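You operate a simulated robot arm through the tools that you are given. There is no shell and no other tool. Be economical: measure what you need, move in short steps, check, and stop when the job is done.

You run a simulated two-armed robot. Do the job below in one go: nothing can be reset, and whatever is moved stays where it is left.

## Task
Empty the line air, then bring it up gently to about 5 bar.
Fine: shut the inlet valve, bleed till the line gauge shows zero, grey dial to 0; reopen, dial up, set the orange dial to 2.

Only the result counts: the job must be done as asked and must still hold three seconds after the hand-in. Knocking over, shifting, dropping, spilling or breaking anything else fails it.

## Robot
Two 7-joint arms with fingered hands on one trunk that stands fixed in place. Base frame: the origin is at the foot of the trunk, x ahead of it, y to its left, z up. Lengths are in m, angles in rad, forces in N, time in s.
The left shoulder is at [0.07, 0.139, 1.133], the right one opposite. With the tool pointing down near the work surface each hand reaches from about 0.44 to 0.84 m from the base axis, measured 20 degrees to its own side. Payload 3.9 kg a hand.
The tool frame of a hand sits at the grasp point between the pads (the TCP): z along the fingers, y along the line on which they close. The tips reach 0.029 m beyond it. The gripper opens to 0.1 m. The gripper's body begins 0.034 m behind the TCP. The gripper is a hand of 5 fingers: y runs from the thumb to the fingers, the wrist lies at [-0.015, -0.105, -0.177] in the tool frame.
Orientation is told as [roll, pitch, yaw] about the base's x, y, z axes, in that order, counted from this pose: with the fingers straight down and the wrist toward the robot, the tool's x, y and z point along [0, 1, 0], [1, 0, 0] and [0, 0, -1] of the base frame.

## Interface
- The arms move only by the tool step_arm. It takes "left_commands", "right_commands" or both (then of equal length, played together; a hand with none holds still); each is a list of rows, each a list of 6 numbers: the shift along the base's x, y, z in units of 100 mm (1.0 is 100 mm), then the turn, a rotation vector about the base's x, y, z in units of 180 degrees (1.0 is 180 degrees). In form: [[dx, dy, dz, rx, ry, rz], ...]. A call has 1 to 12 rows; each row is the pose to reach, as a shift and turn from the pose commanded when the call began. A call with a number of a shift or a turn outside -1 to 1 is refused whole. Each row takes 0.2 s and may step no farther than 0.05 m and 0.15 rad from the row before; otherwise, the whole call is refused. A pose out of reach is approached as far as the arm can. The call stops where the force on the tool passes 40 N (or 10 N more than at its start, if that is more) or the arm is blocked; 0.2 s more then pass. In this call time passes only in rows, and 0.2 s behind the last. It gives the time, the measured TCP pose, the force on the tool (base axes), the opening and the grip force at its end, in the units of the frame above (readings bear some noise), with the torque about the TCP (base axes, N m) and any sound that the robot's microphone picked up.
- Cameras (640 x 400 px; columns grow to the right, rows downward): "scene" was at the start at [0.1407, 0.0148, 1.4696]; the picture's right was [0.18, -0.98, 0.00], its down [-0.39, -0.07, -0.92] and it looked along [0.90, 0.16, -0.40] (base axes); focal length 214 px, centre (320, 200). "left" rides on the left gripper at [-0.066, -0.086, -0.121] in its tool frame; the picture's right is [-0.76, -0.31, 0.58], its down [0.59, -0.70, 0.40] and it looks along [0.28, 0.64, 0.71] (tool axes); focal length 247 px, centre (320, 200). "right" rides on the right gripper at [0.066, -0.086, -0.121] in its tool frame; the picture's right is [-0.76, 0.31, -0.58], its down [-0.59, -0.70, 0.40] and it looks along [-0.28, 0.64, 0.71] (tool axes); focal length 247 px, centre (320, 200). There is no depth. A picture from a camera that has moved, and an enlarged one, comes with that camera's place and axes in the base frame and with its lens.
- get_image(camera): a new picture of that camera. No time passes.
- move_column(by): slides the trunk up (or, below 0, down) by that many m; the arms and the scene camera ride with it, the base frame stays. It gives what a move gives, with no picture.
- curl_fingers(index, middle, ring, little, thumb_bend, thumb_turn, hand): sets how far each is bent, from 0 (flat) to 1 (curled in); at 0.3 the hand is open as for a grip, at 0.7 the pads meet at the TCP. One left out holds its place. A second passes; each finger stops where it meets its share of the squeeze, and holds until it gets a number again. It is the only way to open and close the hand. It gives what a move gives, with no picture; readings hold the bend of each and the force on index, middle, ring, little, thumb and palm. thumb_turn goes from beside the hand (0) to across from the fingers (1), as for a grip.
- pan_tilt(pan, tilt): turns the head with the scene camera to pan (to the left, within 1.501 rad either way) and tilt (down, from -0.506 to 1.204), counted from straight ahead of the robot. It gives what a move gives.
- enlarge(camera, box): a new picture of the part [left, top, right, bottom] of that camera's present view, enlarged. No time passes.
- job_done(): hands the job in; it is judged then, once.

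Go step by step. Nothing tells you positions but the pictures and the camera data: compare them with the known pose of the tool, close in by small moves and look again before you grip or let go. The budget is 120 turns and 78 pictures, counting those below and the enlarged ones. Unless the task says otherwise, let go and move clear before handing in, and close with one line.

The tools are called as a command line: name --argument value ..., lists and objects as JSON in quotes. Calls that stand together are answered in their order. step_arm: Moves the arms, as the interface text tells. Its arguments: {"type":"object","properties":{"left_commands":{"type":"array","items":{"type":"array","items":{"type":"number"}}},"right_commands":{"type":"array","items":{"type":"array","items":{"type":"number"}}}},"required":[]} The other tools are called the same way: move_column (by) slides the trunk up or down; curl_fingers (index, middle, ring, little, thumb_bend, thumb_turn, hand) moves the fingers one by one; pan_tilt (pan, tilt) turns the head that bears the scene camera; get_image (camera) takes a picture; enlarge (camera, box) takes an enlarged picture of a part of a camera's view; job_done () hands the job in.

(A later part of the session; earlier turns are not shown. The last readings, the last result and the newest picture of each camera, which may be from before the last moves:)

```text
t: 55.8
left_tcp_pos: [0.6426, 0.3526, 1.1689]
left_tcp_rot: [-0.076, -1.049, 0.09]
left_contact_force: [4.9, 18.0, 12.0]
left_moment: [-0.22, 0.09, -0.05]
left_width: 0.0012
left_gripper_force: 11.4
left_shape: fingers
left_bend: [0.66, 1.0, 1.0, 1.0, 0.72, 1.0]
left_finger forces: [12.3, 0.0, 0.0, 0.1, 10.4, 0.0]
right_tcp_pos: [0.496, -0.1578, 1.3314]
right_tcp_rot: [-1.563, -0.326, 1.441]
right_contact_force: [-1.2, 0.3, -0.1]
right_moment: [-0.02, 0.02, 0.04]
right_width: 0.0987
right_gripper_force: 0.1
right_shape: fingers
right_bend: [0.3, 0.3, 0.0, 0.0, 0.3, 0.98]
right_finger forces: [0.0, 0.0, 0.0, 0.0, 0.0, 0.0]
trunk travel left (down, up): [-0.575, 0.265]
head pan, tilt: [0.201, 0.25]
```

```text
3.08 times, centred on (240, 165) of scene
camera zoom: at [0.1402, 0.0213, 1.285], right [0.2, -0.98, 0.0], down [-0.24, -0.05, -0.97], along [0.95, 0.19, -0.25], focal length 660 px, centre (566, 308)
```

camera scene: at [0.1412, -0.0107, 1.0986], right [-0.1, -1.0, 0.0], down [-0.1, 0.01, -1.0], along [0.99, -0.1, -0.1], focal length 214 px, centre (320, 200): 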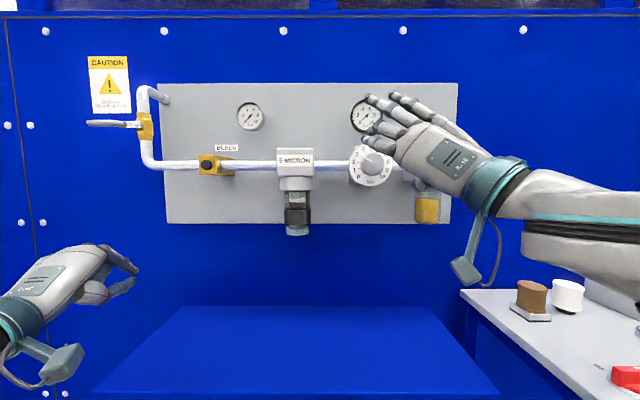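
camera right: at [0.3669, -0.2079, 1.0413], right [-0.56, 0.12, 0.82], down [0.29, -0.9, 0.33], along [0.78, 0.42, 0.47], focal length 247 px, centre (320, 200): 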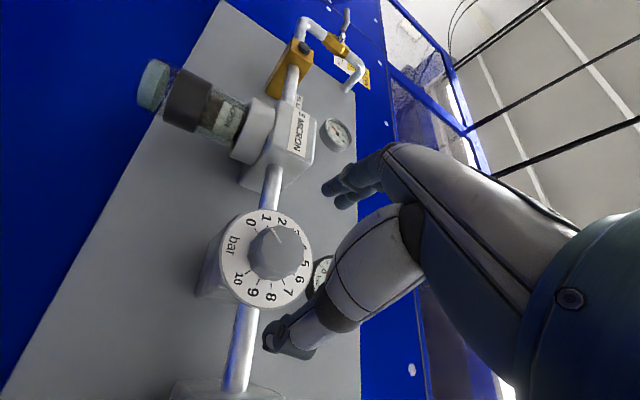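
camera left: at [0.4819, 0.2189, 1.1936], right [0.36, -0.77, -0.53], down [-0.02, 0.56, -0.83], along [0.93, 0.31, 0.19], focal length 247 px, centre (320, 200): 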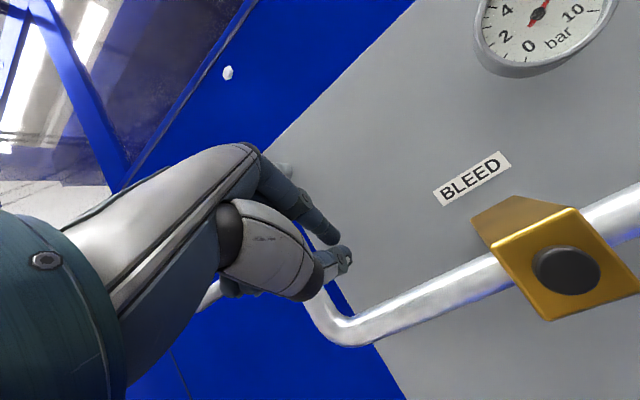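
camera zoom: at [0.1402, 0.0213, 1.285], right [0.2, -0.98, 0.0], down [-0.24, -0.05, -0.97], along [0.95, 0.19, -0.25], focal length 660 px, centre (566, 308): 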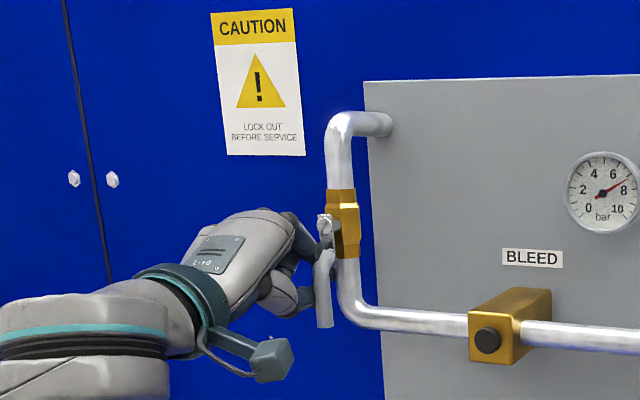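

The lever is back vertical at its stop with supply pressure recovering. Back off to the left, then withdraw.

step_arm --left_commands '[[0, 0.3, 0, 0, 0, 0], [-0.3, 0.5, 0, 0, 0, 0], [-0.7, 0.6, -0.05, 0, 0, 0], [-1, 0.6, -0.1, 0, 0, 0]]'

enlarge --camera "scene" --box '[170, 100, 310, 230]'

```text
t: 56.8
left_tcp_pos: [0.5423, 0.4038, 1.1595]
left_tcp_rot: [-0.065, -1.046, 0.076]
left_contact_force: [-0.8, -0.2, 0.3]
left_moment: [0.0, 0.01, 0.0]
left_width: 0.0014
left_gripper_force: 0.0
left_shape: fingers
left_bend: [0.7, 1.0, 1.0, 1.0, 0.7, 0.98]
left_finger forces: [0.1, 0.1, 0.1, 0.0, 0.0, 0.0]
right_tcp_pos: [0.4954, -0.1628, 1.3309]
right_tcp_rot: [-1.565, -0.33, 1.439]
right_contact_force: [0.1, -0.7, -0.1]
right_moment: [-0.01, 0.01, -0.04]
right_width: 0.0986
right_gripper_force: 0.1
right_shape: fingers
right_bend: [0.3, 0.3, 0.0, 0.0, 0.3, 0.98]
right_finger forces: [0.1, 0.1, 0.1, 0.0, 0.1, 0.0]
trunk travel left (down, up): [-0.575, 0.265]
head pan, tilt: [0.201, 0.25]
```

```text
3.08 times, centred on (240, 165) of scene
camera zoom: at [0.1403, 0.0175, 1.2848], right [0.2, -0.98, 0.0], down [-0.24, -0.05, -0.97], along [0.95, 0.19, -0.25], focal length 660 px, centre (566, 308)
```

zoom: 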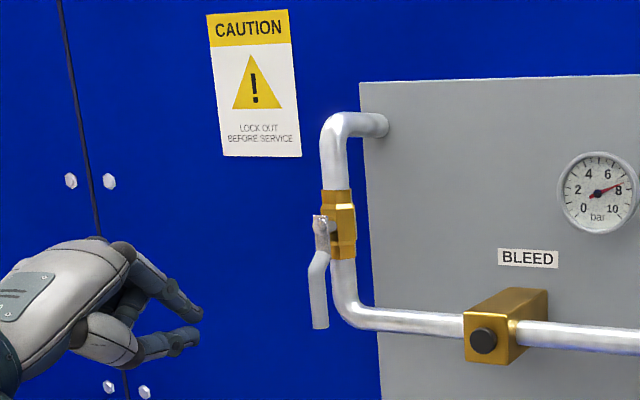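

The inlet is fully open again. Lower the trunk and bring the right hand back onto the grey knob.

move_column --by -0.2

step_arm --right_commands '[[0.3, 0, 0, 0, 0, 0], [0.6, 0, 0, 0, 0, 0]]'

curl_fingers --hand "right" --index 0.6 --middle 0.6 --thumb_bend 0.6

pan_tilt --pan -0.1 --tilt 0.1

```text
t: 58.9
left_tcp_pos: [0.5426, 0.4035, 0.9602]
left_tcp_rot: [-0.065, -1.044, 0.076]
left_contact_force: [-0.6, -0.1, 0.3]
left_moment: [-0.02, 0.01, 0.02]
left_width: 0.0012
left_gripper_force: 0.1
left_shape: fingers
left_bend: [0.7, 1.0, 1.0, 1.0, 0.7, 0.98]
left_finger forces: [0.0, 0.0, 0.1, 0.0, 0.1, 0.0]
right_tcp_pos: [0.4957, -0.1639, 1.1301]
right_tcp_rot: [-1.564, -0.33, 1.442]
right_contact_force: [-0.3, -0.3, 0.2]
right_moment: [-0.02, -0.01, -0.03]
right_width: 0.0985
right_gripper_force: 0.2
right_shape: fingers
right_bend: [0.3, 0.3, 0.0, 0.0, 0.3, 0.98]
right_finger forces: [0.0, 0.0, 0.0, 0.0, 0.0, 0.0]
trunk travel left (down, up): [-0.375, 0.465]
head pan, tilt: [0.201, 0.25]
```

```text
t: 59.5
left_tcp_pos: [0.5424, 0.4028, 0.9596]
left_tcp_rot: [-0.067, -1.044, 0.076]
left_contact_force: [-0.7, -0.2, -0.5]
left_moment: [0.0, -0.01, 0.04]
left_width: 0.0012
left_gripper_force: 0.1
left_shape: fingers
left_bend: [0.7, 1.0, 1.0, 1.0, 0.7, 0.98]
left_finger forces: [0.0, 0.0, 0.0, 0.0, 0.0, 0.0]
right_tcp_pos: [0.5574, -0.1621, 1.1295]
right_tcp_rot: [-1.564, -0.331, 1.44]
right_contact_force: [0.6, 1.1, -0.4]
right_moment: [0.02, 0.0, 0.0]
right_width: 0.0983
right_gripper_force: 0.0
right_shape: fingers
right_bend: [0.3, 0.3, 0.0, 0.0, 0.3, 0.98]
right_finger forces: [0.0, 0.1, 0.0, 0.0, 0.0, 0.0]
trunk travel left (down, up): [-0.375, 0.465]
head pan, tilt: [0.201, 0.25]
```

```text
t: 60.5
left_tcp_pos: [0.5437, 0.4056, 0.9579]
left_tcp_rot: [-0.069, -1.046, 0.081]
left_contact_force: [0.6, 0.4, 0.7]
left_moment: [0.0, -0.03, -0.02]
left_width: 0.0014
left_gripper_force: 0.1
left_shape: fingers
left_bend: [0.7, 1.0, 1.0, 1.0, 0.7, 0.98]
left_finger forces: [0.0, 0.1, 0.0, 0.1, 0.1, 0.1]
right_tcp_pos: [0.5563, -0.1591, 1.1305]
right_tcp_rot: [-1.566, -0.33, 1.442]
right_contact_force: [4.1, 8.2, 6.8]
right_moment: [0.07, -0.12, 0.03]
right_width: 0.0409
right_gripper_force: 8.3
right_shape: fingers
right_bend: [0.53, 0.56, 0.0, 0.0, 0.57, 0.97]
right_finger forces: [9.2, 4.0, 0.1, 0.1, 3.0, 0.1]
trunk travel left (down, up): [-0.375, 0.465]
head pan, tilt: [0.201, 0.25]
```

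```text
t: 61.3
left_tcp_pos: [0.5433, 0.406, 0.9585]
left_tcp_rot: [-0.072, -1.046, 0.081]
left_contact_force: [-0.4, -0.6, -0.6]
left_moment: [-0.02, 0.03, 0.0]
left_width: 0.0014
left_gripper_force: 0.0
left_shape: fingers
left_bend: [0.7, 1.0, 1.0, 1.0, 0.7, 0.98]
left_finger forces: [0.0, 0.1, 0.0, 0.0, 0.0, 0.0]
right_tcp_pos: [0.5566, -0.16, 1.1305]
right_tcp_rot: [-1.565, -0.328, 1.441]
right_contact_force: [2.1, 9.4, 5.6]
right_moment: [0.06, -0.1, 0.08]
right_width: 0.0411
right_gripper_force: 8.1
right_shape: fingers
right_bend: [0.52, 0.56, 0.0, 0.0, 0.57, 0.97]
right_finger forces: [9.6, 4.5, 0.0, 0.1, 2.9, 0.0]
trunk travel left (down, up): [-0.375, 0.465]
head pan, tilt: [-0.099, 0.099]
```

Gripped. Now turn clockwise slowly, about 43° first.

step_arm --right_commands '[[0, 0, 0, 0.02, -0.0018, 0], [0, 0, 0, 0.04, -0.0036, 0], [0, 0, 0, 0.06, -0.0054, 0], [0, 0, 0, 0.08, -0.0072, 0], [0, 0, 0, 0.1, -0.009, 0], [0, 0, 0, 0.12, -0.0108, 0], [0, 0, 0, 0.14, -0.0126, 0], [0, 0, 0, 0.16, -0.0144, 0], [0, 0, 0, 0.18, -0.0162, 0], [0, 0, 0, 0.2, -0.018, 0], [0, 0, 0, 0.22, -0.0198, 0], [0, 0, 0, 0.24, -0.0216, 0]]'

enlarge --camera "scene" --box '[330, 90, 440, 200]'

```text
t: 63.9
left_tcp_pos: [0.5442, 0.4055, 0.959]
left_tcp_rot: [-0.07, -1.044, 0.081]
left_contact_force: [1.2, 0.0, 0.6]
left_moment: [-0.02, -0.02, -0.03]
left_width: 0.0013
left_gripper_force: 0.0
left_shape: fingers
left_bend: [0.7, 1.0, 1.0, 1.0, 0.7, 0.98]
left_finger forces: [0.1, 0.0, 0.0, 0.0, 0.0, 0.1]
right_tcp_pos: [0.5557, -0.1611, 1.1304]
right_tcp_rot: [-1.504, -1.085, 1.398]
right_contact_force: [2.8, 8.8, 4.3]
right_moment: [-0.01, -0.04, 0.07]
right_width: 0.0409
right_gripper_force: 7.4
right_shape: fingers
right_bend: [0.52, 0.56, 0.0, 0.0, 0.57, 0.97]
right_finger forces: [8.2, 2.6, 0.0, 0.0, 3.2, 0.0]
trunk travel left (down, up): [-0.375, 0.465]
head pan, tilt: [-0.099, 0.099]
```

```text
3.64 times, centred on (385, 145) of scene
camera zoom: at [0.1412, -0.0089, 1.0987], right [-0.1, -1.0, 0.0], down [-0.1, 0.01, -1.0], along [0.99, -0.1, -0.1], focal length 780 px, centre (84, 400)
```

zoom: 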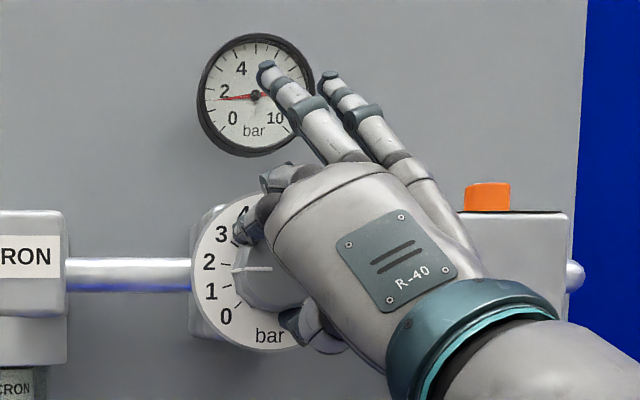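

Pressure follows the dial smoothly (~1.6 bar). Continue.

step_arm --right_commands '[[0, 0, 0, 0.02, -0.0018, 0], [0, 0, 0, 0.04, -0.0036, 0], [0, 0, 0, 0.06, -0.0054, 0], [0, 0, 0, 0.08, -0.0072, 0], [0, 0, 0, 0.1, -0.009, 0], [0, 0, 0, 0.12, -0.0108, 0], [0, 0, 0, 0.14, -0.0126, 0], [0, 0, 0, 0.16, -0.0144, 0], [0, 0, 0, 0.18, -0.0162, 0], [0, 0, 0, 0.2, -0.018, 0], [0, 0, 0, 0.22, -0.0198, 0], [0, 0, 0, 0.24, -0.0216, 0]]'

enlarge --camera "scene" --box '[330, 90, 440, 200]'

```text
t: 66.5
left_tcp_pos: [0.5435, 0.4044, 0.9601]
left_tcp_rot: [-0.067, -1.046, 0.078]
left_contact_force: [0.5, -0.2, 0.5]
left_moment: [-0.04, -0.01, 0.0]
left_width: 0.001
left_gripper_force: 0.1
left_shape: fingers
left_bend: [0.7, 1.0, 1.0, 1.0, 0.7, 0.98]
left_finger forces: [0.1, 0.1, 0.1, 0.0, 0.0, 0.0]
right_tcp_pos: [0.5572, -0.1621, 1.1315]
right_tcp_rot: [1.429, -1.296, -1.518]
right_contact_force: [2.1, 5.0, 3.3]
right_moment: [-0.04, -0.01, 0.07]
right_width: 0.0408
right_gripper_force: 5.8
right_shape: fingers
right_bend: [0.54, 0.58, 0.0, 0.0, 0.56, 0.96]
right_finger forces: [5.6, 1.4, 0.0, 0.0, 4.7, 0.0]
trunk travel left (down, up): [-0.375, 0.465]
head pan, tilt: [-0.099, 0.099]
```

```text
3.64 times, centred on (385, 145) of scene
camera zoom: at [0.1411, -0.0096, 1.0987], right [-0.1, -1.0, 0.0], down [-0.1, 0.01, -1.0], along [0.99, -0.1, -0.1], focal length 780 px, centre (84, 400)
```

zoom: 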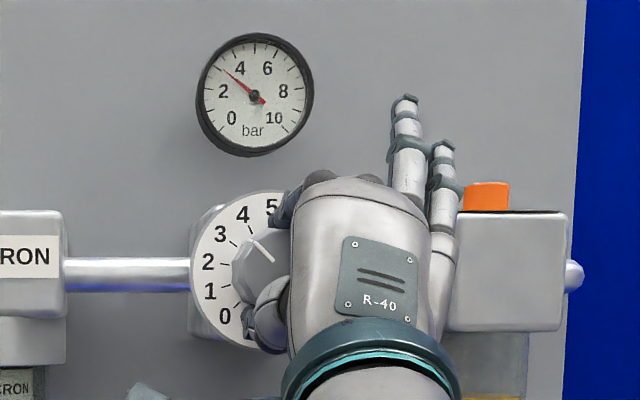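

3.1 bar, and the idle fingers near the orange box. I'll open, roll back and regrip.

curl_fingers --hand "right" --index 0.3 --middle 0.3 --thumb_bend 0.3

step_arm --right_commands '[[0, 0, 0, -0.04, 0.0036, 0], [0, 0, 0, -0.08, 0.0072, 0], [0, 0, 0, -0.12, 0.011, 0], [0, 0, 0, -0.16, 0.0145, 0], [0, 0, 0, -0.2, 0.018, 0], [0, 0, 0, -0.24, 0.0216, 0], [0, 0, 0, -0.28, 0.025, 0], [0, 0, 0, -0.32, 0.029, 0], [0, 0, 0, -0.36, 0.0324, 0]]'

curl_fingers --hand "right" --index 0.6 --middle 0.6 --thumb_bend 0.6

enlarge --camera "scene" --box '[330, 90, 440, 200]'

```text
t: 67.5
left_tcp_pos: [0.5443, 0.4042, 0.9586]
left_tcp_rot: [-0.066, -1.045, 0.077]
left_contact_force: [0.7, -0.4, 1.6]
left_moment: [0.0, 0.01, 0.01]
left_width: 0.0013
left_gripper_force: 0.0
left_shape: fingers
left_bend: [0.7, 1.0, 1.0, 1.0, 0.7, 0.98]
left_finger forces: [0.0, 0.0, 0.0, 0.0, 0.0, 0.0]
right_tcp_pos: [0.5575, -0.1632, 1.1305]
right_tcp_rot: [1.426, -1.293, -1.517]
right_contact_force: [-0.2, 0.6, -0.3]
right_moment: [0.0, -0.02, 0.0]
right_width: 0.0982
right_gripper_force: 0.1
right_shape: fingers
right_bend: [0.3, 0.3, 0.0, 0.0, 0.3, 0.97]
right_finger forces: [0.0, 0.1, 0.0, 0.0, 0.0, 0.1]
trunk travel left (down, up): [-0.375, 0.465]
head pan, tilt: [-0.099, 0.099]
```

```text
t: 69.5
left_tcp_pos: [0.5443, 0.4046, 0.9592]
left_tcp_rot: [-0.066, -1.046, 0.076]
left_contact_force: [0.6, -0.7, 0.0]
left_moment: [-0.01, -0.02, -0.03]
left_width: 0.0013
left_gripper_force: 0.0
left_shape: fingers
left_bend: [0.7, 1.0, 1.0, 1.0, 0.7, 0.98]
left_finger forces: [0.0, 0.0, 0.1, 0.0, 0.0, 0.1]
right_tcp_pos: [0.5557, -0.1627, 1.1305]
right_tcp_rot: [-1.544, -0.709, 1.43]
right_contact_force: [0.1, 0.1, -0.2]
right_moment: [-0.02, -0.03, -0.03]
right_width: 0.0983
right_gripper_force: 0.0
right_shape: fingers
right_bend: [0.3, 0.3, 0.0, 0.0, 0.3, 0.98]
right_finger forces: [0.1, 0.0, 0.0, 0.0, 0.0, 0.0]
trunk travel left (down, up): [-0.375, 0.465]
head pan, tilt: [-0.099, 0.099]
```

```text
t: 70.5
left_tcp_pos: [0.5433, 0.4044, 0.9599]
left_tcp_rot: [-0.069, -1.045, 0.08]
left_contact_force: [-0.2, -0.6, -0.9]
left_moment: [0.02, 0.04, 0.01]
left_width: 0.0013
left_gripper_force: 0.0
left_shape: fingers
left_bend: [0.7, 1.0, 1.0, 1.0, 0.7, 0.98]
left_finger forces: [0.0, 0.0, 0.1, 0.1, 0.1, 0.0]
right_tcp_pos: [0.555, -0.1603, 1.1312]
right_tcp_rot: [-1.546, -0.708, 1.433]
right_contact_force: [4.3, 6.1, 9.3]
right_moment: [0.04, -0.07, -0.05]
right_width: 0.0413
right_gripper_force: 8.1
right_shape: fingers
right_bend: [0.52, 0.57, 0.0, 0.0, 0.57, 0.98]
right_finger forces: [9.9, 3.4, 0.0, 0.0, 3.0, 0.0]
trunk travel left (down, up): [-0.375, 0.465]
head pan, tilt: [-0.099, 0.099]
```

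```text
3.64 times, centred on (385, 145) of scene
camera zoom: at [0.141, -0.0092, 1.0987], right [-0.1, -1.0, 0.0], down [-0.1, 0.01, -1.0], along [0.99, -0.1, -0.1], focal length 780 px, centre (84, 400)
```

zoom: 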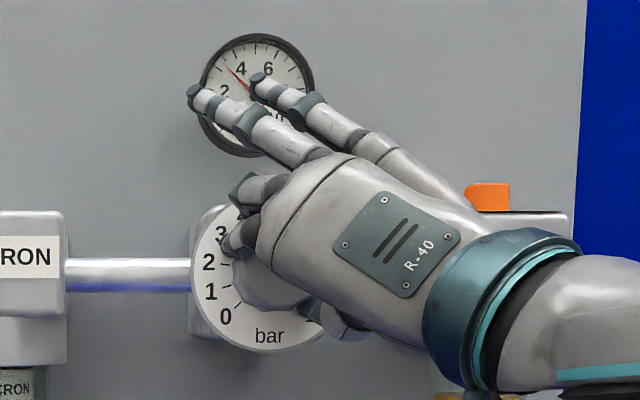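

Gauge ~3.3. Turn clockwise another ~45°.

step_arm --right_commands '[[0, 0, 0, 0.021, -0.0019, 0], [0, 0, 0, 0.042, -0.0038, 0], [0, 0, 0, 0.063, -0.0057, 0], [0, 0, 0, 0.084, -0.0076, 0], [0, 0, 0, 0.105, -0.0095, 0], [0, 0, 0, 0.126, -0.0113, 0], [0, 0, 0, 0.147, -0.0132, 0], [0, 0, 0, 0.168, -0.0151, 0], [0, 0, 0, 0.189, -0.017, 0], [0, 0, 0, 0.21, -0.0189, 0], [0, 0, 0, 0.231, -0.0208, 0], [0, 0, 0, 0.25, -0.0225, 0]]'

enlarge --camera "scene" --box '[330, 90, 440, 200]'

```text
t: 73.1
left_tcp_pos: [0.542, 0.4052, 0.9599]
left_tcp_rot: [-0.067, -1.046, 0.079]
left_contact_force: [0.0, -0.9, -0.6]
left_moment: [-0.02, 0.02, 0.02]
left_width: 0.0013
left_gripper_force: 0.1
left_shape: fingers
left_bend: [0.7, 1.0, 1.0, 1.0, 0.7, 0.98]
left_finger forces: [0.1, 0.1, 0.1, 0.0, 0.0, 0.0]
right_tcp_pos: [0.5567, -0.1633, 1.1303]
right_tcp_rot: [-1.097, -1.488, 1.0]
right_contact_force: [0.1, 3.8, 4.2]
right_moment: [-0.03, -0.06, 0.06]
right_width: 0.0405
right_gripper_force: 6.3
right_shape: fingers
right_bend: [0.53, 0.57, 0.0, 0.0, 0.57, 0.97]
right_finger forces: [6.6, 1.7, 0.0, 0.1, 4.2, 0.0]
trunk travel left (down, up): [-0.375, 0.465]
head pan, tilt: [-0.099, 0.099]
```

```text
3.64 times, centred on (385, 145) of scene
camera zoom: at [0.1405, -0.0098, 1.0987], right [-0.1, -1.0, 0.0], down [-0.1, 0.01, -1.0], along [0.99, -0.1, -0.1], focal length 780 px, centre (84, 400)
```

zoom: 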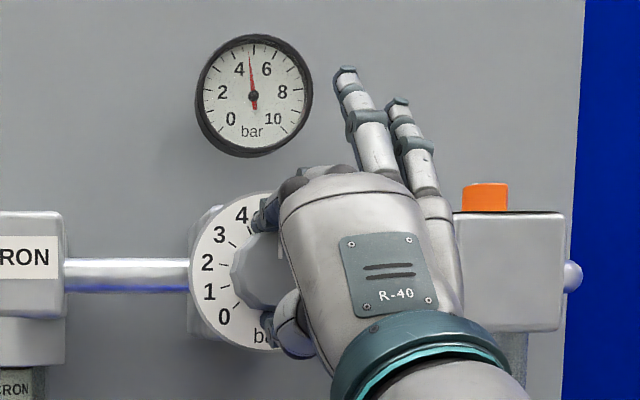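

About 4.8 bar. A last small nudge of ~5°, then release and back off.

step_arm --right_commands '[[0, 0, 0, 0.015, -0.0013, 0], [0, 0, 0, 0.03, -0.0027, 0], [0, 0, 0, 0.03, -0.0027, 0]]'

curl_fingers --hand "right" --index 0.3 --middle 0.3 --thumb_bend 0.3

step_arm --right_commands '[[-0.4, 0, 0, 0, 0, 0], [-0.8, 0, 0, 0, 0, 0]]'

enlarge --camera "scene" --box '[330, 90, 470, 210]'

```text
t: 73.9
left_tcp_pos: [0.5427, 0.405, 0.9599]
left_tcp_rot: [-0.067, -1.046, 0.079]
left_contact_force: [-0.9, -0.1, -0.2]
left_moment: [0.02, 0.01, -0.03]
left_width: 0.0012
left_gripper_force: 0.1
left_shape: fingers
left_bend: [0.7, 1.0, 1.0, 1.0, 0.7, 0.98]
left_finger forces: [0.0, 0.0, 0.1, 0.0, 0.0, 0.0]
right_tcp_pos: [0.5566, -0.1621, 1.1306]
right_tcp_rot: [0.521, -1.528, -0.616]
right_contact_force: [-0.7, 1.7, 4.6]
right_moment: [0.0, 0.0, 0.05]
right_width: 0.0406
right_gripper_force: 6.8
right_shape: fingers
right_bend: [0.54, 0.58, 0.0, 0.0, 0.57, 0.97]
right_finger forces: [6.5, 1.7, 0.0, 0.1, 4.4, 0.1]
trunk travel left (down, up): [-0.375, 0.465]
head pan, tilt: [-0.099, 0.099]
```

```text
t: 74.9
left_tcp_pos: [0.5441, 0.4037, 0.9585]
left_tcp_rot: [-0.067, -1.045, 0.076]
left_contact_force: [0.8, 0.0, 0.3]
left_moment: [-0.01, 0.03, 0.02]
left_width: 0.0013
left_gripper_force: 0.2
left_shape: fingers
left_bend: [0.7, 1.0, 1.0, 1.0, 0.7, 0.98]
left_finger forces: [0.1, 0.0, 0.0, 0.0, 0.0, 0.1]
right_tcp_pos: [0.5569, -0.1631, 1.1297]
right_tcp_rot: [0.496, -1.525, -0.593]
right_contact_force: [-0.9, -0.5, 0.4]
right_moment: [-0.03, -0.02, 0.02]
right_width: 0.0984
right_gripper_force: 0.0
right_shape: fingers
right_bend: [0.3, 0.3, 0.0, 0.0, 0.3, 0.97]
right_finger forces: [0.1, 0.0, 0.0, 0.0, 0.0, 0.1]
trunk travel left (down, up): [-0.375, 0.465]
head pan, tilt: [-0.099, 0.099]
```

```text
t: 75.5
left_tcp_pos: [0.5442, 0.4044, 0.9597]
left_tcp_rot: [-0.066, -1.045, 0.077]
left_contact_force: [-0.1, 0.1, -0.8]
left_moment: [0.01, 0.01, 0.01]
left_width: 0.0016
left_gripper_force: 0.0
left_shape: fingers
left_bend: [0.7, 1.0, 1.0, 1.0, 0.7, 0.98]
left_finger forces: [0.0, 0.0, 0.1, 0.0, 0.0, 0.0]
right_tcp_pos: [0.478, -0.1645, 1.1316]
right_tcp_rot: [0.503, -1.526, -0.597]
right_contact_force: [-0.7, -0.7, 0.1]
right_moment: [0.0, -0.02, 0.02]
right_width: 0.0988
right_gripper_force: 0.0
right_shape: fingers
right_bend: [0.3, 0.3, 0.0, 0.0, 0.3, 0.98]
right_finger forces: [0.0, 0.1, 0.1, 0.0, 0.0, 0.0]
trunk travel left (down, up): [-0.375, 0.465]
head pan, tilt: [-0.099, 0.099]
```

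```text
3.33 times, centred on (400, 150) of scene
camera zoom: at [0.1407, -0.0107, 1.0987], right [-0.1, -1.0, 0.0], down [-0.1, 0.01, -1.0], along [0.99, -0.1, -0.1], focal length 715 px, centre (53, 367)
```

zoom: 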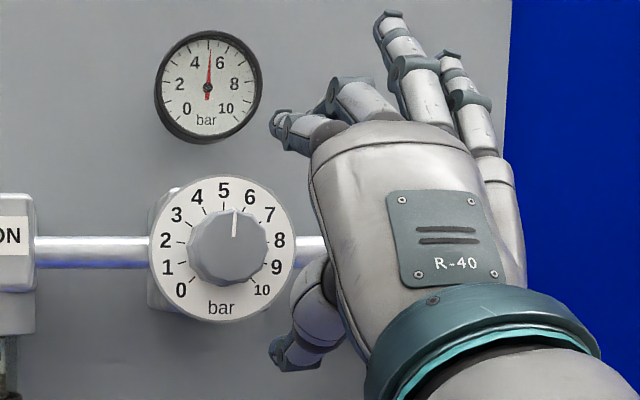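

The dial and gauge read ~5.1 bar. Next is the orange dial on top of the right box; I'll raise the trunk to look down on it.

move_column --by 0.4

pan_tilt --pan -0.4 --tilt 0.55

get_image --camera "scene"

```text
t: 79.3
left_tcp_pos: [0.5434, 0.4044, 1.3592]
left_tcp_rot: [-0.065, -1.045, 0.077]
left_contact_force: [-0.3, -0.1, 0.5]
left_moment: [0.01, -0.03, -0.02]
left_width: 0.0013
left_gripper_force: 0.1
left_shape: fingers
left_bend: [0.7, 1.0, 1.0, 1.0, 0.7, 0.98]
left_finger forces: [0.0, 0.1, 0.1, 0.0, 0.0, 0.0]
right_tcp_pos: [0.4779, -0.1651, 1.5314]
right_tcp_rot: [0.493, -1.525, -0.591]
right_contact_force: [0.5, 0.0, 0.4]
right_moment: [0.01, -0.04, 0.0]
right_width: 0.0986
right_gripper_force: 0.2
right_shape: fingers
right_bend: [0.3, 0.3, 0.0, 0.0, 0.3, 0.98]
right_finger forces: [0.0, 0.0, 0.0, 0.0, 0.0, 0.0]
trunk travel left (down, up): [-0.775, 0.065]
head pan, tilt: [-0.099, 0.099]
```

```text
t: 80.2
left_tcp_pos: [0.5434, 0.4045, 1.3601]
left_tcp_rot: [-0.066, -1.046, 0.076]
left_contact_force: [0.0, -0.5, 0.1]
left_moment: [-0.01, 0.03, -0.01]
left_width: 0.0015
left_gripper_force: 0.0
left_shape: fingers
left_bend: [0.7, 1.0, 1.0, 1.0, 0.7, 0.98]
left_finger forces: [0.0, 0.0, 0.1, 0.0, 0.0, 0.0]
right_tcp_pos: [0.4786, -0.1642, 1.5318]
right_tcp_rot: [0.495, -1.529, -0.59]
right_contact_force: [-0.6, 0.0, -0.1]
right_moment: [-0.03, -0.01, -0.03]
right_width: 0.0988
right_gripper_force: 0.0
right_shape: fingers
right_bend: [0.3, 0.3, 0.0, 0.0, 0.3, 0.98]
right_finger forces: [0.0, 0.0, 0.0, 0.0, 0.0, 0.0]
trunk travel left (down, up): [-0.775, 0.065]
head pan, tilt: [-0.4, 0.55]
```

```text
20 pictures are left
camera scene: at [0.1323, -0.0363, 1.4571], right [-0.39, -0.92, 0.0], down [-0.48, 0.2, -0.85], along [0.79, -0.33, -0.52], focal length 214 px, centre (320, 200)
```

scene: 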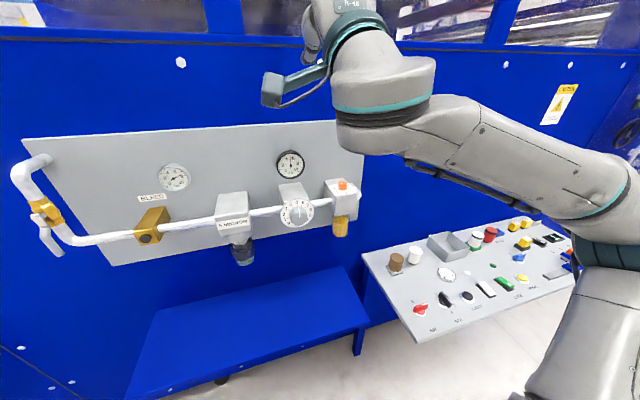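

enlarge --camera "scene" --box '[312, 165, 372, 235]'

```text
5.71 times, centred on (342, 200) of scene
camera zoom: at [0.1323, -0.0363, 1.4571], right [-0.39, -0.92, 0.0], down [-0.48, 0.2, -0.85], along [0.79, -0.33, -0.52], focal length 1226 px, centre (194, 200)
```

zoom: 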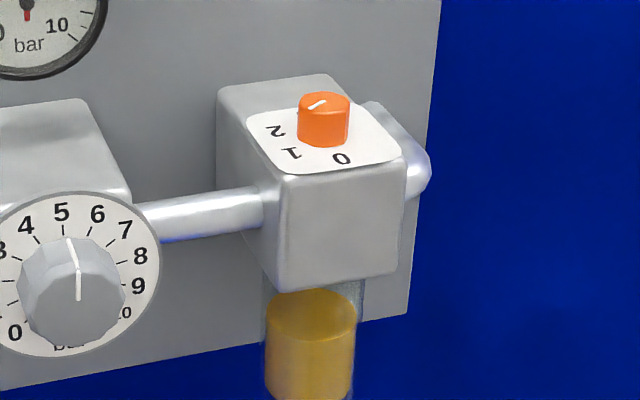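

The orange pointer is at 1, with 2 about 58° further clockwise seen from above. I'll open the right ring/little to match and swing the right hand to point down above the knob at about [0.60, -0.30].

curl_fingers --hand "right" --ring 0.3 --little 0.3

step_arm --right_commands '[[0, -0.08, 0, 0, 0.042, 0], [0, -0.16, 0, 0, 0.083, 0], [0, -0.25, 0, 0, 0.125, 0], [0, -0.33, 0, 0, 0.167, 0], [0, -0.42, -0.1, 0, 0.208, 0], [0, -0.5, -0.2, 0, 0.25, 0], [0, -0.58, -0.3, 0, 0.292, 0], [0, -0.67, -0.4, 0, 0.333, 0], [0, -0.75, -0.5, 0, 0.375, 0], [0, -0.83, -0.6, 0, 0.417, 0], [0, -0.92, -0.7, 0, 0.458, 0], [0, -1, -0.8, 0, 0.5, 0]]'

```text
t: 81.2
left_tcp_pos: [0.5432, 0.4035, 1.3596]
left_tcp_rot: [-0.066, -1.045, 0.077]
left_contact_force: [0.5, 0.8, 0.6]
left_moment: [-0.02, -0.04, 0.01]
left_width: 0.0013
left_gripper_force: 0.0
left_shape: fingers
left_bend: [0.7, 1.0, 1.0, 1.0, 0.7, 0.98]
left_finger forces: [0.0, 0.0, 0.1, 0.0, 0.0, 0.0]
right_tcp_pos: [0.478, -0.1651, 1.5312]
right_tcp_rot: [0.497, -1.528, -0.591]
right_contact_force: [0.2, 0.4, 0.3]
right_moment: [0.04, -0.02, 0.03]
right_width: 0.0987
right_gripper_force: 0.0
right_shape: fingers
right_bend: [0.3, 0.3, 0.3, 0.3, 0.3, 0.98]
right_finger forces: [0.1, 0.0, 0.0, 0.1, 0.0, 0.0]
trunk travel left (down, up): [-0.775, 0.065]
head pan, tilt: [-0.4, 0.55]
```

```text
t: 83.8
left_tcp_pos: [0.5448, 0.4043, 1.358]
left_tcp_rot: [-0.069, -1.044, 0.077]
left_contact_force: [0.1, -0.5, 0.0]
left_moment: [0.01, 0.0, 0.02]
left_width: 0.0011
left_gripper_force: 0.0
left_shape: fingers
left_bend: [0.7, 1.0, 1.0, 1.0, 0.7, 0.98]
left_finger forces: [0.0, 0.0, 0.0, 0.1, 0.1, 0.0]
right_tcp_pos: [0.4793, -0.2642, 1.4522]
right_tcp_rot: [-0.096, 0.038, -0.024]
right_contact_force: [-0.8, -0.3, -0.3]
right_moment: [0.01, 0.01, 0.01]
right_width: 0.0981
right_gripper_force: 0.0
right_shape: fingers
right_bend: [0.3, 0.3, 0.3, 0.3, 0.3, 0.98]
right_finger forces: [0.0, 0.0, 0.0, 0.0, 0.0, 0.0]
trunk travel left (down, up): [-0.775, 0.065]
head pan, tilt: [-0.4, 0.55]
```

Level the hand, yaw it +29° for turning room, and move toward the spot above the knob.

step_arm --right_commands '[[0.2, -0.1, -0.2, 0.0306, -0.012, 0], [0.4, -0.2, -0.4, 0.0306, -0.012, 0.04], [0.6, -0.3, -0.6, 0.0306, -0.012, 0.08], [0.8, -0.35, -0.8, 0.0306, -0.012, 0.12], [0.95, -0.39, -1, 0.0306, -0.012, 0.16]]'

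get_image --camera "right"

enlarge --camera "scene" --box '[280, 80, 440, 240]'

```text
t: 85.0
left_tcp_pos: [0.5442, 0.4035, 1.36]
left_tcp_rot: [-0.066, -1.045, 0.077]
left_contact_force: [-0.1, 0.2, 0.3]
left_moment: [0.0, 0.02, 0.03]
left_width: 0.0013
left_gripper_force: 0.0
left_shape: fingers
left_bend: [0.7, 1.0, 1.0, 1.0, 0.7, 0.98]
left_finger forces: [0.0, 0.1, 0.0, 0.0, 0.0, 0.1]
right_tcp_pos: [0.5765, -0.3053, 1.3482]
right_tcp_rot: [-0.01, -0.022, 0.479]
right_contact_force: [0.6, -0.4, 0.3]
right_moment: [0.01, 0.02, 0.02]
right_width: 0.0987
right_gripper_force: 0.0
right_shape: fingers
right_bend: [0.3, 0.3, 0.3, 0.3, 0.3, 0.98]
right_finger forces: [0.1, 0.1, 0.0, 0.1, 0.1, 0.0]
trunk travel left (down, up): [-0.775, 0.065]
head pan, tilt: [-0.4, 0.55]
```

```text
18 pictures are left
camera right: at [0.4654, -0.2871, 1.4668], right [0.61, -0.53, 0.59], down [-0.34, -0.85, -0.41], along [0.72, 0.05, -0.7], focal length 247 px, centre (320, 200)
```

right: 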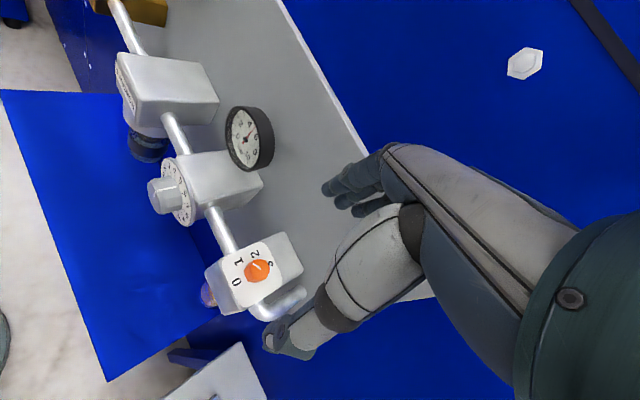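

```text
2.50 times, centred on (360, 160) of scene
camera zoom: at [0.1339, -0.0369, 1.4568], right [-0.39, -0.92, 0.0], down [-0.48, 0.2, -0.85], along [0.78, -0.33, -0.52], focal length 536 px, centre (220, 300)
```

zoom: 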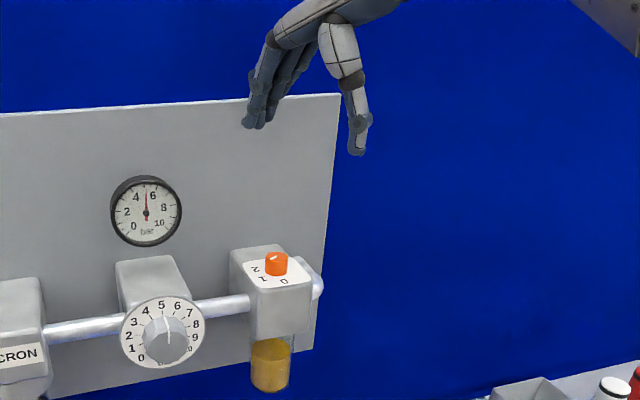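

Great angle from the wrist camera; enlarge the orange dial there.

enlarge --camera "right" --box '[195, 220, 315, 320]'

```text
4.00 times, centred on (255, 270) of right
camera zoom: at [0.4654, -0.2871, 1.4668], right [0.61, -0.53, 0.59], down [-0.34, -0.85, -0.41], along [0.72, 0.05, -0.7], focal length 988 px, centre (580, -80)
```

zoom: 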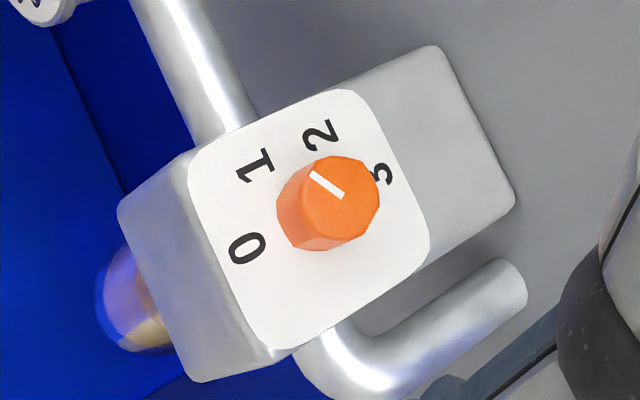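

Scale is 0–3, pointer at 1; 2 is about 56° clockwise. I'll curl the idle fingers, narrow index/thumb, centre over [0.606, -0.305], and descend partway.

curl_fingers --hand "right" --middle 1 --ring 1 --little 1 --index 0.42 --thumb_bend 0.42

step_arm --right_commands '[[0.15, 0, -0.3, 0.003, 0.007, 0], [0.3, 0, -0.6, 0.003, 0.007, 0], [0.3, 0, -1.0, 0.003, 0.007, 0]]'

get_image --camera "right"

enlarge --camera "scene" --box '[290, 110, 410, 220]'

```text
t: 86.0
left_tcp_pos: [0.5438, 0.4044, 1.3597]
left_tcp_rot: [-0.067, -1.047, 0.076]
left_contact_force: [-0.1, 0.3, -0.3]
left_moment: [0.0, -0.02, -0.01]
left_width: 0.0014
left_gripper_force: 0.2
left_shape: fingers
left_bend: [0.7, 1.0, 1.0, 1.0, 0.7, 0.98]
left_finger forces: [0.1, 0.0, 0.1, 0.0, 0.0, 0.0]
right_tcp_pos: [0.574, -0.3039, 1.3494]
right_tcp_rot: [-0.01, -0.02, 0.479]
right_contact_force: [-0.6, -0.5, 0.5]
right_moment: [-0.02, -0.02, 0.0]
right_width: 0.0703
right_gripper_force: 0.0
right_shape: fingers
right_bend: [0.42, 1.0, 1.0, 1.0, 0.42, 0.98]
right_finger forces: [0.1, 0.0, 0.0, 0.0, 0.0, 0.0]
trunk travel left (down, up): [-0.775, 0.065]
head pan, tilt: [-0.4, 0.55]
```

```text
t: 86.8
left_tcp_pos: [0.5429, 0.4029, 1.3604]
left_tcp_rot: [-0.065, -1.045, 0.074]
left_contact_force: [0.0, 0.6, 0.0]
left_moment: [0.0, 0.01, 0.02]
left_width: 0.0012
left_gripper_force: 0.0
left_shape: fingers
left_bend: [0.7, 1.0, 1.0, 1.0, 0.7, 0.98]
left_finger forces: [0.0, 0.0, 0.0, 0.0, 0.0, 0.0]
right_tcp_pos: [0.6033, -0.3029, 1.2481]
right_tcp_rot: [0.007, -0.008, 0.479]
right_contact_force: [-0.2, -0.2, 0.1]
right_moment: [0.0, -0.01, 0.0]
right_width: 0.0702
right_gripper_force: 0.0
right_shape: fingers
right_bend: [0.42, 1.0, 1.0, 1.0, 0.42, 0.98]
right_finger forces: [0.0, 0.1, 0.0, 0.0, 0.0, 0.0]
trunk travel left (down, up): [-0.775, 0.065]
head pan, tilt: [-0.4, 0.55]
```

```text
15 pictures are left
camera right: at [0.4953, -0.2872, 1.3682], right [0.62, -0.54, 0.57], down [-0.35, -0.84, -0.41], along [0.7, 0.05, -0.71], focal length 247 px, centre (320, 200)
```

right: 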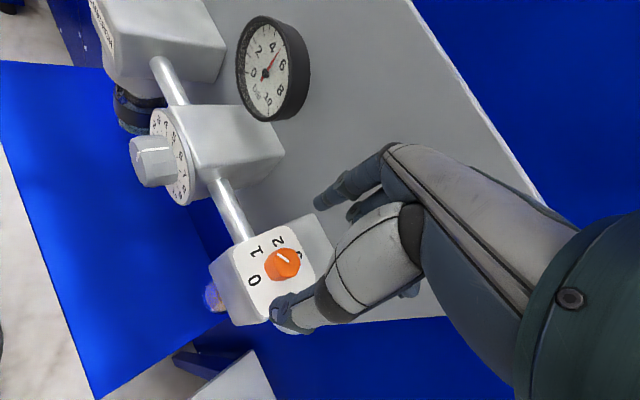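

```text
3.64 times, centred on (350, 165) of scene
camera zoom: at [0.1314, -0.0373, 1.4571], right [-0.39, -0.92, 0.0], down [-0.48, 0.2, -0.85], along [0.79, -0.33, -0.52], focal length 780 px, centre (211, 327)
```

zoom: 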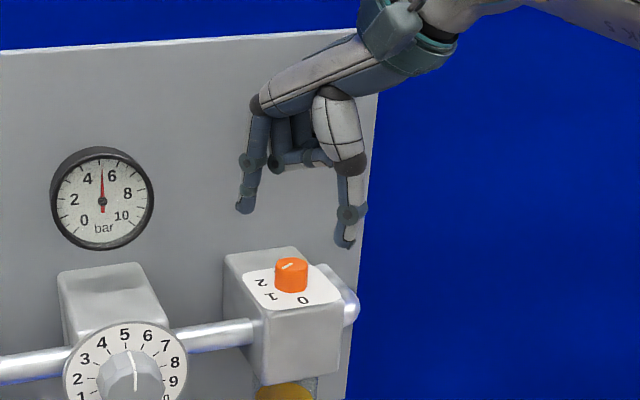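

TCP is centred over the knob. Descend 4.5 cm with force watch.

step_arm --right_commands '[[0, 0, -0.2, 0, 0, 0], [0, 0, -0.35, 0, 0, 0], [0, 0, -0.46, 0, 0, 0]]'

get_image --camera "right"

```text
t: 87.7
left_tcp_pos: [0.544, 0.4037, 1.3595]
left_tcp_rot: [-0.065, -1.047, 0.077]
left_contact_force: [0.0, -0.3, -0.7]
left_moment: [-0.02, 0.03, 0.0]
left_width: 0.0014
left_gripper_force: 0.1
left_shape: fingers
left_bend: [0.7, 1.0, 1.0, 1.0, 0.7, 0.98]
left_finger forces: [0.0, 0.0, 0.1, 0.1, 0.0, 0.0]
right_tcp_pos: [0.6036, -0.303, 1.2044]
right_tcp_rot: [0.007, -0.005, 0.479]
right_contact_force: [0.6, 0.0, 0.0]
right_moment: [0.0, 0.04, 0.02]
right_width: 0.0703
right_gripper_force: 0.1
right_shape: fingers
right_bend: [0.42, 1.0, 1.0, 1.0, 0.42, 0.98]
right_finger forces: [0.0, 0.1, 0.1, 0.0, 0.0, 0.0]
trunk travel left (down, up): [-0.775, 0.065]
head pan, tilt: [-0.4, 0.55]
```

```text
13 pictures are left
camera right: at [0.4962, -0.2863, 1.3246], right [0.62, -0.54, 0.57], down [-0.35, -0.84, -0.41], along [0.7, 0.05, -0.71], focal length 247 px, centre (320, 200)
```

right: 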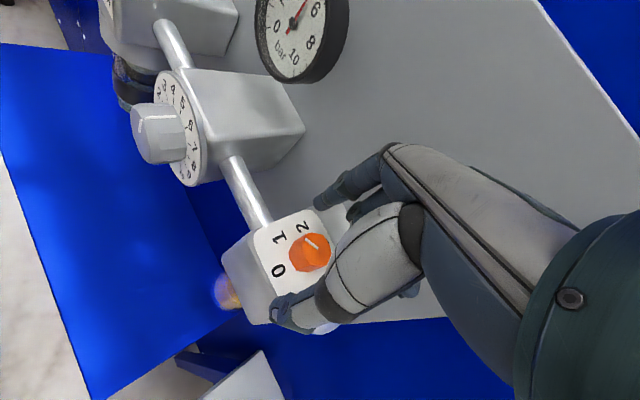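

step_arm --right_commands '[[0, 0, -0.05, 0, 0, 0]]'

curl_fingers --hand "right" --index 0.64 --thumb_bend 0.64

```text
t: 88.0
left_tcp_pos: [0.5432, 0.4036, 1.3591]
left_tcp_rot: [-0.066, -1.045, 0.076]
left_contact_force: [0.4, 0.0, -1.0]
left_moment: [-0.05, 0.0, 0.02]
left_width: 0.0015
left_gripper_force: 0.0
left_shape: fingers
left_bend: [0.7, 1.0, 1.0, 1.0, 0.7, 0.98]
left_finger forces: [0.0, 0.1, 0.1, 0.0, 0.0, 0.0]
right_tcp_pos: [0.6049, -0.3018, 1.1997]
right_tcp_rot: [0.007, -0.006, 0.479]
right_contact_force: [-1.2, -0.6, -0.2]
right_moment: [-0.08, -0.03, 0.02]
right_width: 0.0701
right_gripper_force: 0.0
right_shape: fingers
right_bend: [0.42, 1.0, 1.0, 1.0, 0.42, 0.98]
right_finger forces: [0.0, 0.0, 0.0, 0.0, 0.1, 0.0]
trunk travel left (down, up): [-0.775, 0.065]
head pan, tilt: [-0.4, 0.55]
```

```text
t: 89.0
left_tcp_pos: [0.5437, 0.4045, 1.3588]
left_tcp_rot: [-0.066, -1.047, 0.077]
left_contact_force: [-0.4, 0.3, 0.8]
left_moment: [-0.01, 0.0, 0.02]
left_width: 0.0011
left_gripper_force: 0.1
left_shape: fingers
left_bend: [0.7, 1.0, 1.0, 1.0, 0.7, 0.98]
left_finger forces: [0.1, 0.0, 0.0, 0.0, 0.0, 0.1]
right_tcp_pos: [0.6035, -0.3025, 1.1997]
right_tcp_rot: [0.006, -0.006, 0.478]
right_contact_force: [2.0, 0.8, -0.6]
right_moment: [0.05, -0.03, -0.02]
right_width: 0.0186
right_gripper_force: 1.0
right_shape: fingers
right_bend: [0.62, 1.0, 1.0, 1.0, 0.64, 0.98]
right_finger forces: [1.8, 0.1, 0.0, 0.0, 0.2, 0.0]
trunk travel left (down, up): [-0.775, 0.065]
head pan, tilt: [-0.4, 0.55]
```

curl_fingers --hand "right" --index 0.72 --thumb_bend 0.72

enlarge --camera "right" --box '[220, 180, 400, 340]'

```text
t: 90.0
left_tcp_pos: [0.544, 0.4047, 1.3594]
left_tcp_rot: [-0.069, -1.045, 0.077]
left_contact_force: [-0.5, -0.2, 0.1]
left_moment: [-0.01, 0.01, -0.01]
left_width: 0.0013
left_gripper_force: 0.2
left_shape: fingers
left_bend: [0.7, 1.0, 1.0, 1.0, 0.7, 0.98]
left_finger forces: [0.0, 0.0, 0.1, 0.0, 0.0, 0.0]
right_tcp_pos: [0.6038, -0.3014, 1.1997]
right_tcp_rot: [0.008, -0.006, 0.477]
right_contact_force: [0.6, 2.1, -2.4]
right_moment: [0.01, 0.03, 0.01]
right_width: 0.0151
right_gripper_force: 5.0
right_shape: fingers
right_bend: [0.63, 1.0, 1.0, 1.0, 0.67, 0.97]
right_finger forces: [5.9, 0.1, 0.1, 0.1, 5.0, 0.0]
trunk travel left (down, up): [-0.775, 0.065]
head pan, tilt: [-0.4, 0.55]
```

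```text
2.50 times, centred on (310, 260) of right
camera zoom: at [0.4967, -0.286, 1.32], right [0.62, -0.54, 0.57], down [-0.35, -0.84, -0.41], along [0.7, 0.05, -0.71], focal length 617 px, centre (345, 50)
```

zoom: 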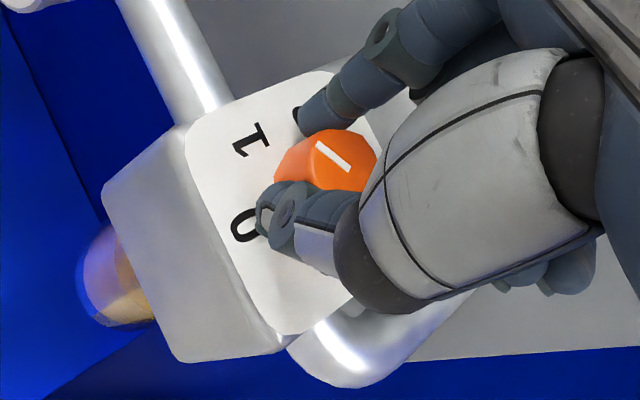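

Both pads hold the knob. Turn it clockwise ~56°.

step_arm --right_commands '[[0, 0, 0, 0, 0, -0.04], [0, 0, 0, 0, 0, -0.08], [0, 0, 0, 0, 0, -0.12], [0, 0, 0, 0, 0, -0.16], [0, 0, 0, 0, 0, -0.2], [0, 0, 0, 0, 0, -0.24], [0, 0, 0, 0, 0, -0.28], [0, 0, 0, 0, 0, -0.31]]'

enlarge --camera "right" --box '[220, 180, 400, 340]'

```text
t: 91.8
left_tcp_pos: [0.5466, 0.4047, 1.3578]
left_tcp_rot: [-0.07, -1.04, 0.079]
left_contact_force: [-1.1, -0.5, -0.4]
left_moment: [0.02, 0.03, 0.0]
left_width: 0.0015
left_gripper_force: 0.0
left_shape: fingers
left_bend: [0.7, 1.0, 1.0, 1.0, 0.7, 0.98]
left_finger forces: [0.0, 0.1, 0.1, 0.0, 0.1, 0.0]
right_tcp_pos: [0.6066, -0.3024, 1.1999]
right_tcp_rot: [0.004, -0.007, -0.497]
right_contact_force: [6.5, 6.4, -2.4]
right_moment: [0.1, -0.11, 0.06]
right_width: 0.0156
right_gripper_force: 7.2
right_shape: fingers
right_bend: [0.62, 1.0, 1.0, 1.0, 0.68, 0.97]
right_finger forces: [10.0, 0.0, 0.0, 0.0, 4.6, 0.1]
trunk travel left (down, up): [-0.775, 0.065]
head pan, tilt: [-0.4, 0.55]
```

```text
2.50 times, centred on (310, 260) of right
camera zoom: at [0.56, -0.205, 1.3204], right [-0.1, -0.81, 0.57], down [-0.9, -0.18, -0.41], along [0.43, -0.55, -0.71], focal length 617 px, centre (345, 50)
```

zoom: 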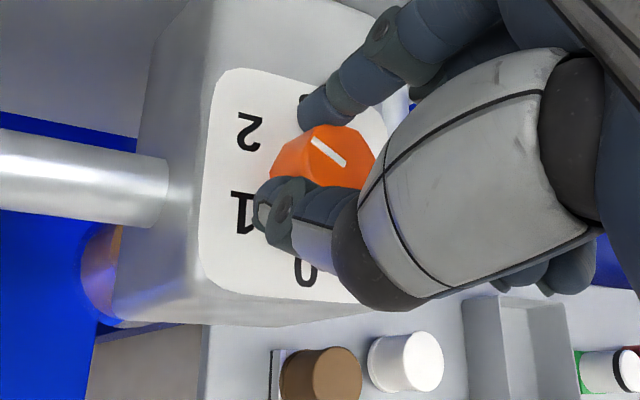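

The knob turned with the hand. Release, lift, and check.

curl_fingers --hand "right" --index 0.42 --thumb_bend 0.42

step_arm --right_commands '[[0, 0, 0.4, 0, 0, 0], [0, 0, 0.8, 0, 0, 0], [-0.2, 0, 1, 0, 0, 0]]'

enlarge --camera "right" --box '[180, 200, 330, 320]'

```text
t: 92.8
left_tcp_pos: [0.5433, 0.4032, 1.3595]
left_tcp_rot: [-0.067, -1.044, 0.079]
left_contact_force: [0.3, -0.5, 0.3]
left_moment: [0.0, 0.01, 0.0]
left_width: 0.0013
left_gripper_force: 0.0
left_shape: fingers
left_bend: [0.7, 1.0, 1.0, 1.0, 0.7, 0.98]
left_finger forces: [0.0, 0.1, 0.0, 0.0, 0.1, 0.0]
right_tcp_pos: [0.6025, -0.3045, 1.2]
right_tcp_rot: [0.008, -0.005, -0.494]
right_contact_force: [0.3, -0.7, -0.2]
right_moment: [-0.05, 0.0, 0.03]
right_width: 0.0693
right_gripper_force: 0.0
right_shape: fingers
right_bend: [0.42, 1.0, 1.0, 1.0, 0.42, 0.97]
right_finger forces: [0.1, 0.0, 0.1, 0.1, 0.0, 0.0]
trunk travel left (down, up): [-0.775, 0.065]
head pan, tilt: [-0.4, 0.55]
```

```text
t: 93.7
left_tcp_pos: [0.5413, 0.4029, 1.3598]
left_tcp_rot: [-0.067, -1.048, 0.077]
left_contact_force: [-0.7, 1.0, 0.7]
left_moment: [0.04, -0.04, 0.01]
left_width: 0.0014
left_gripper_force: 0.0
left_shape: fingers
left_bend: [0.7, 1.0, 1.0, 1.0, 0.7, 0.98]
left_finger forces: [0.1, 0.0, 0.1, 0.0, 0.0, 0.0]
right_tcp_pos: [0.5817, -0.3014, 1.3034]
right_tcp_rot: [0.009, -0.007, -0.495]
right_contact_force: [0.7, -0.1, -0.5]
right_moment: [0.0, -0.01, 0.01]
right_width: 0.0698
right_gripper_force: 0.0
right_shape: fingers
right_bend: [0.42, 1.0, 1.0, 1.0, 0.42, 0.97]
right_finger forces: [0.1, 0.0, 0.0, 0.1, 0.1, 0.1]
trunk travel left (down, up): [-0.775, 0.065]
head pan, tilt: [-0.4, 0.55]
```

```text
3.33 times, centred on (255, 260) of right
camera zoom: at [0.5356, -0.2049, 1.4238], right [-0.1, -0.81, 0.57], down [-0.89, -0.18, -0.41], along [0.44, -0.55, -0.71], focal length 823 px, centre (537, 0)
```

zoom: 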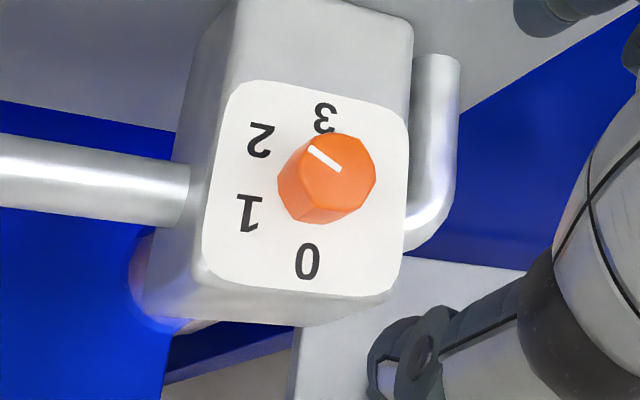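

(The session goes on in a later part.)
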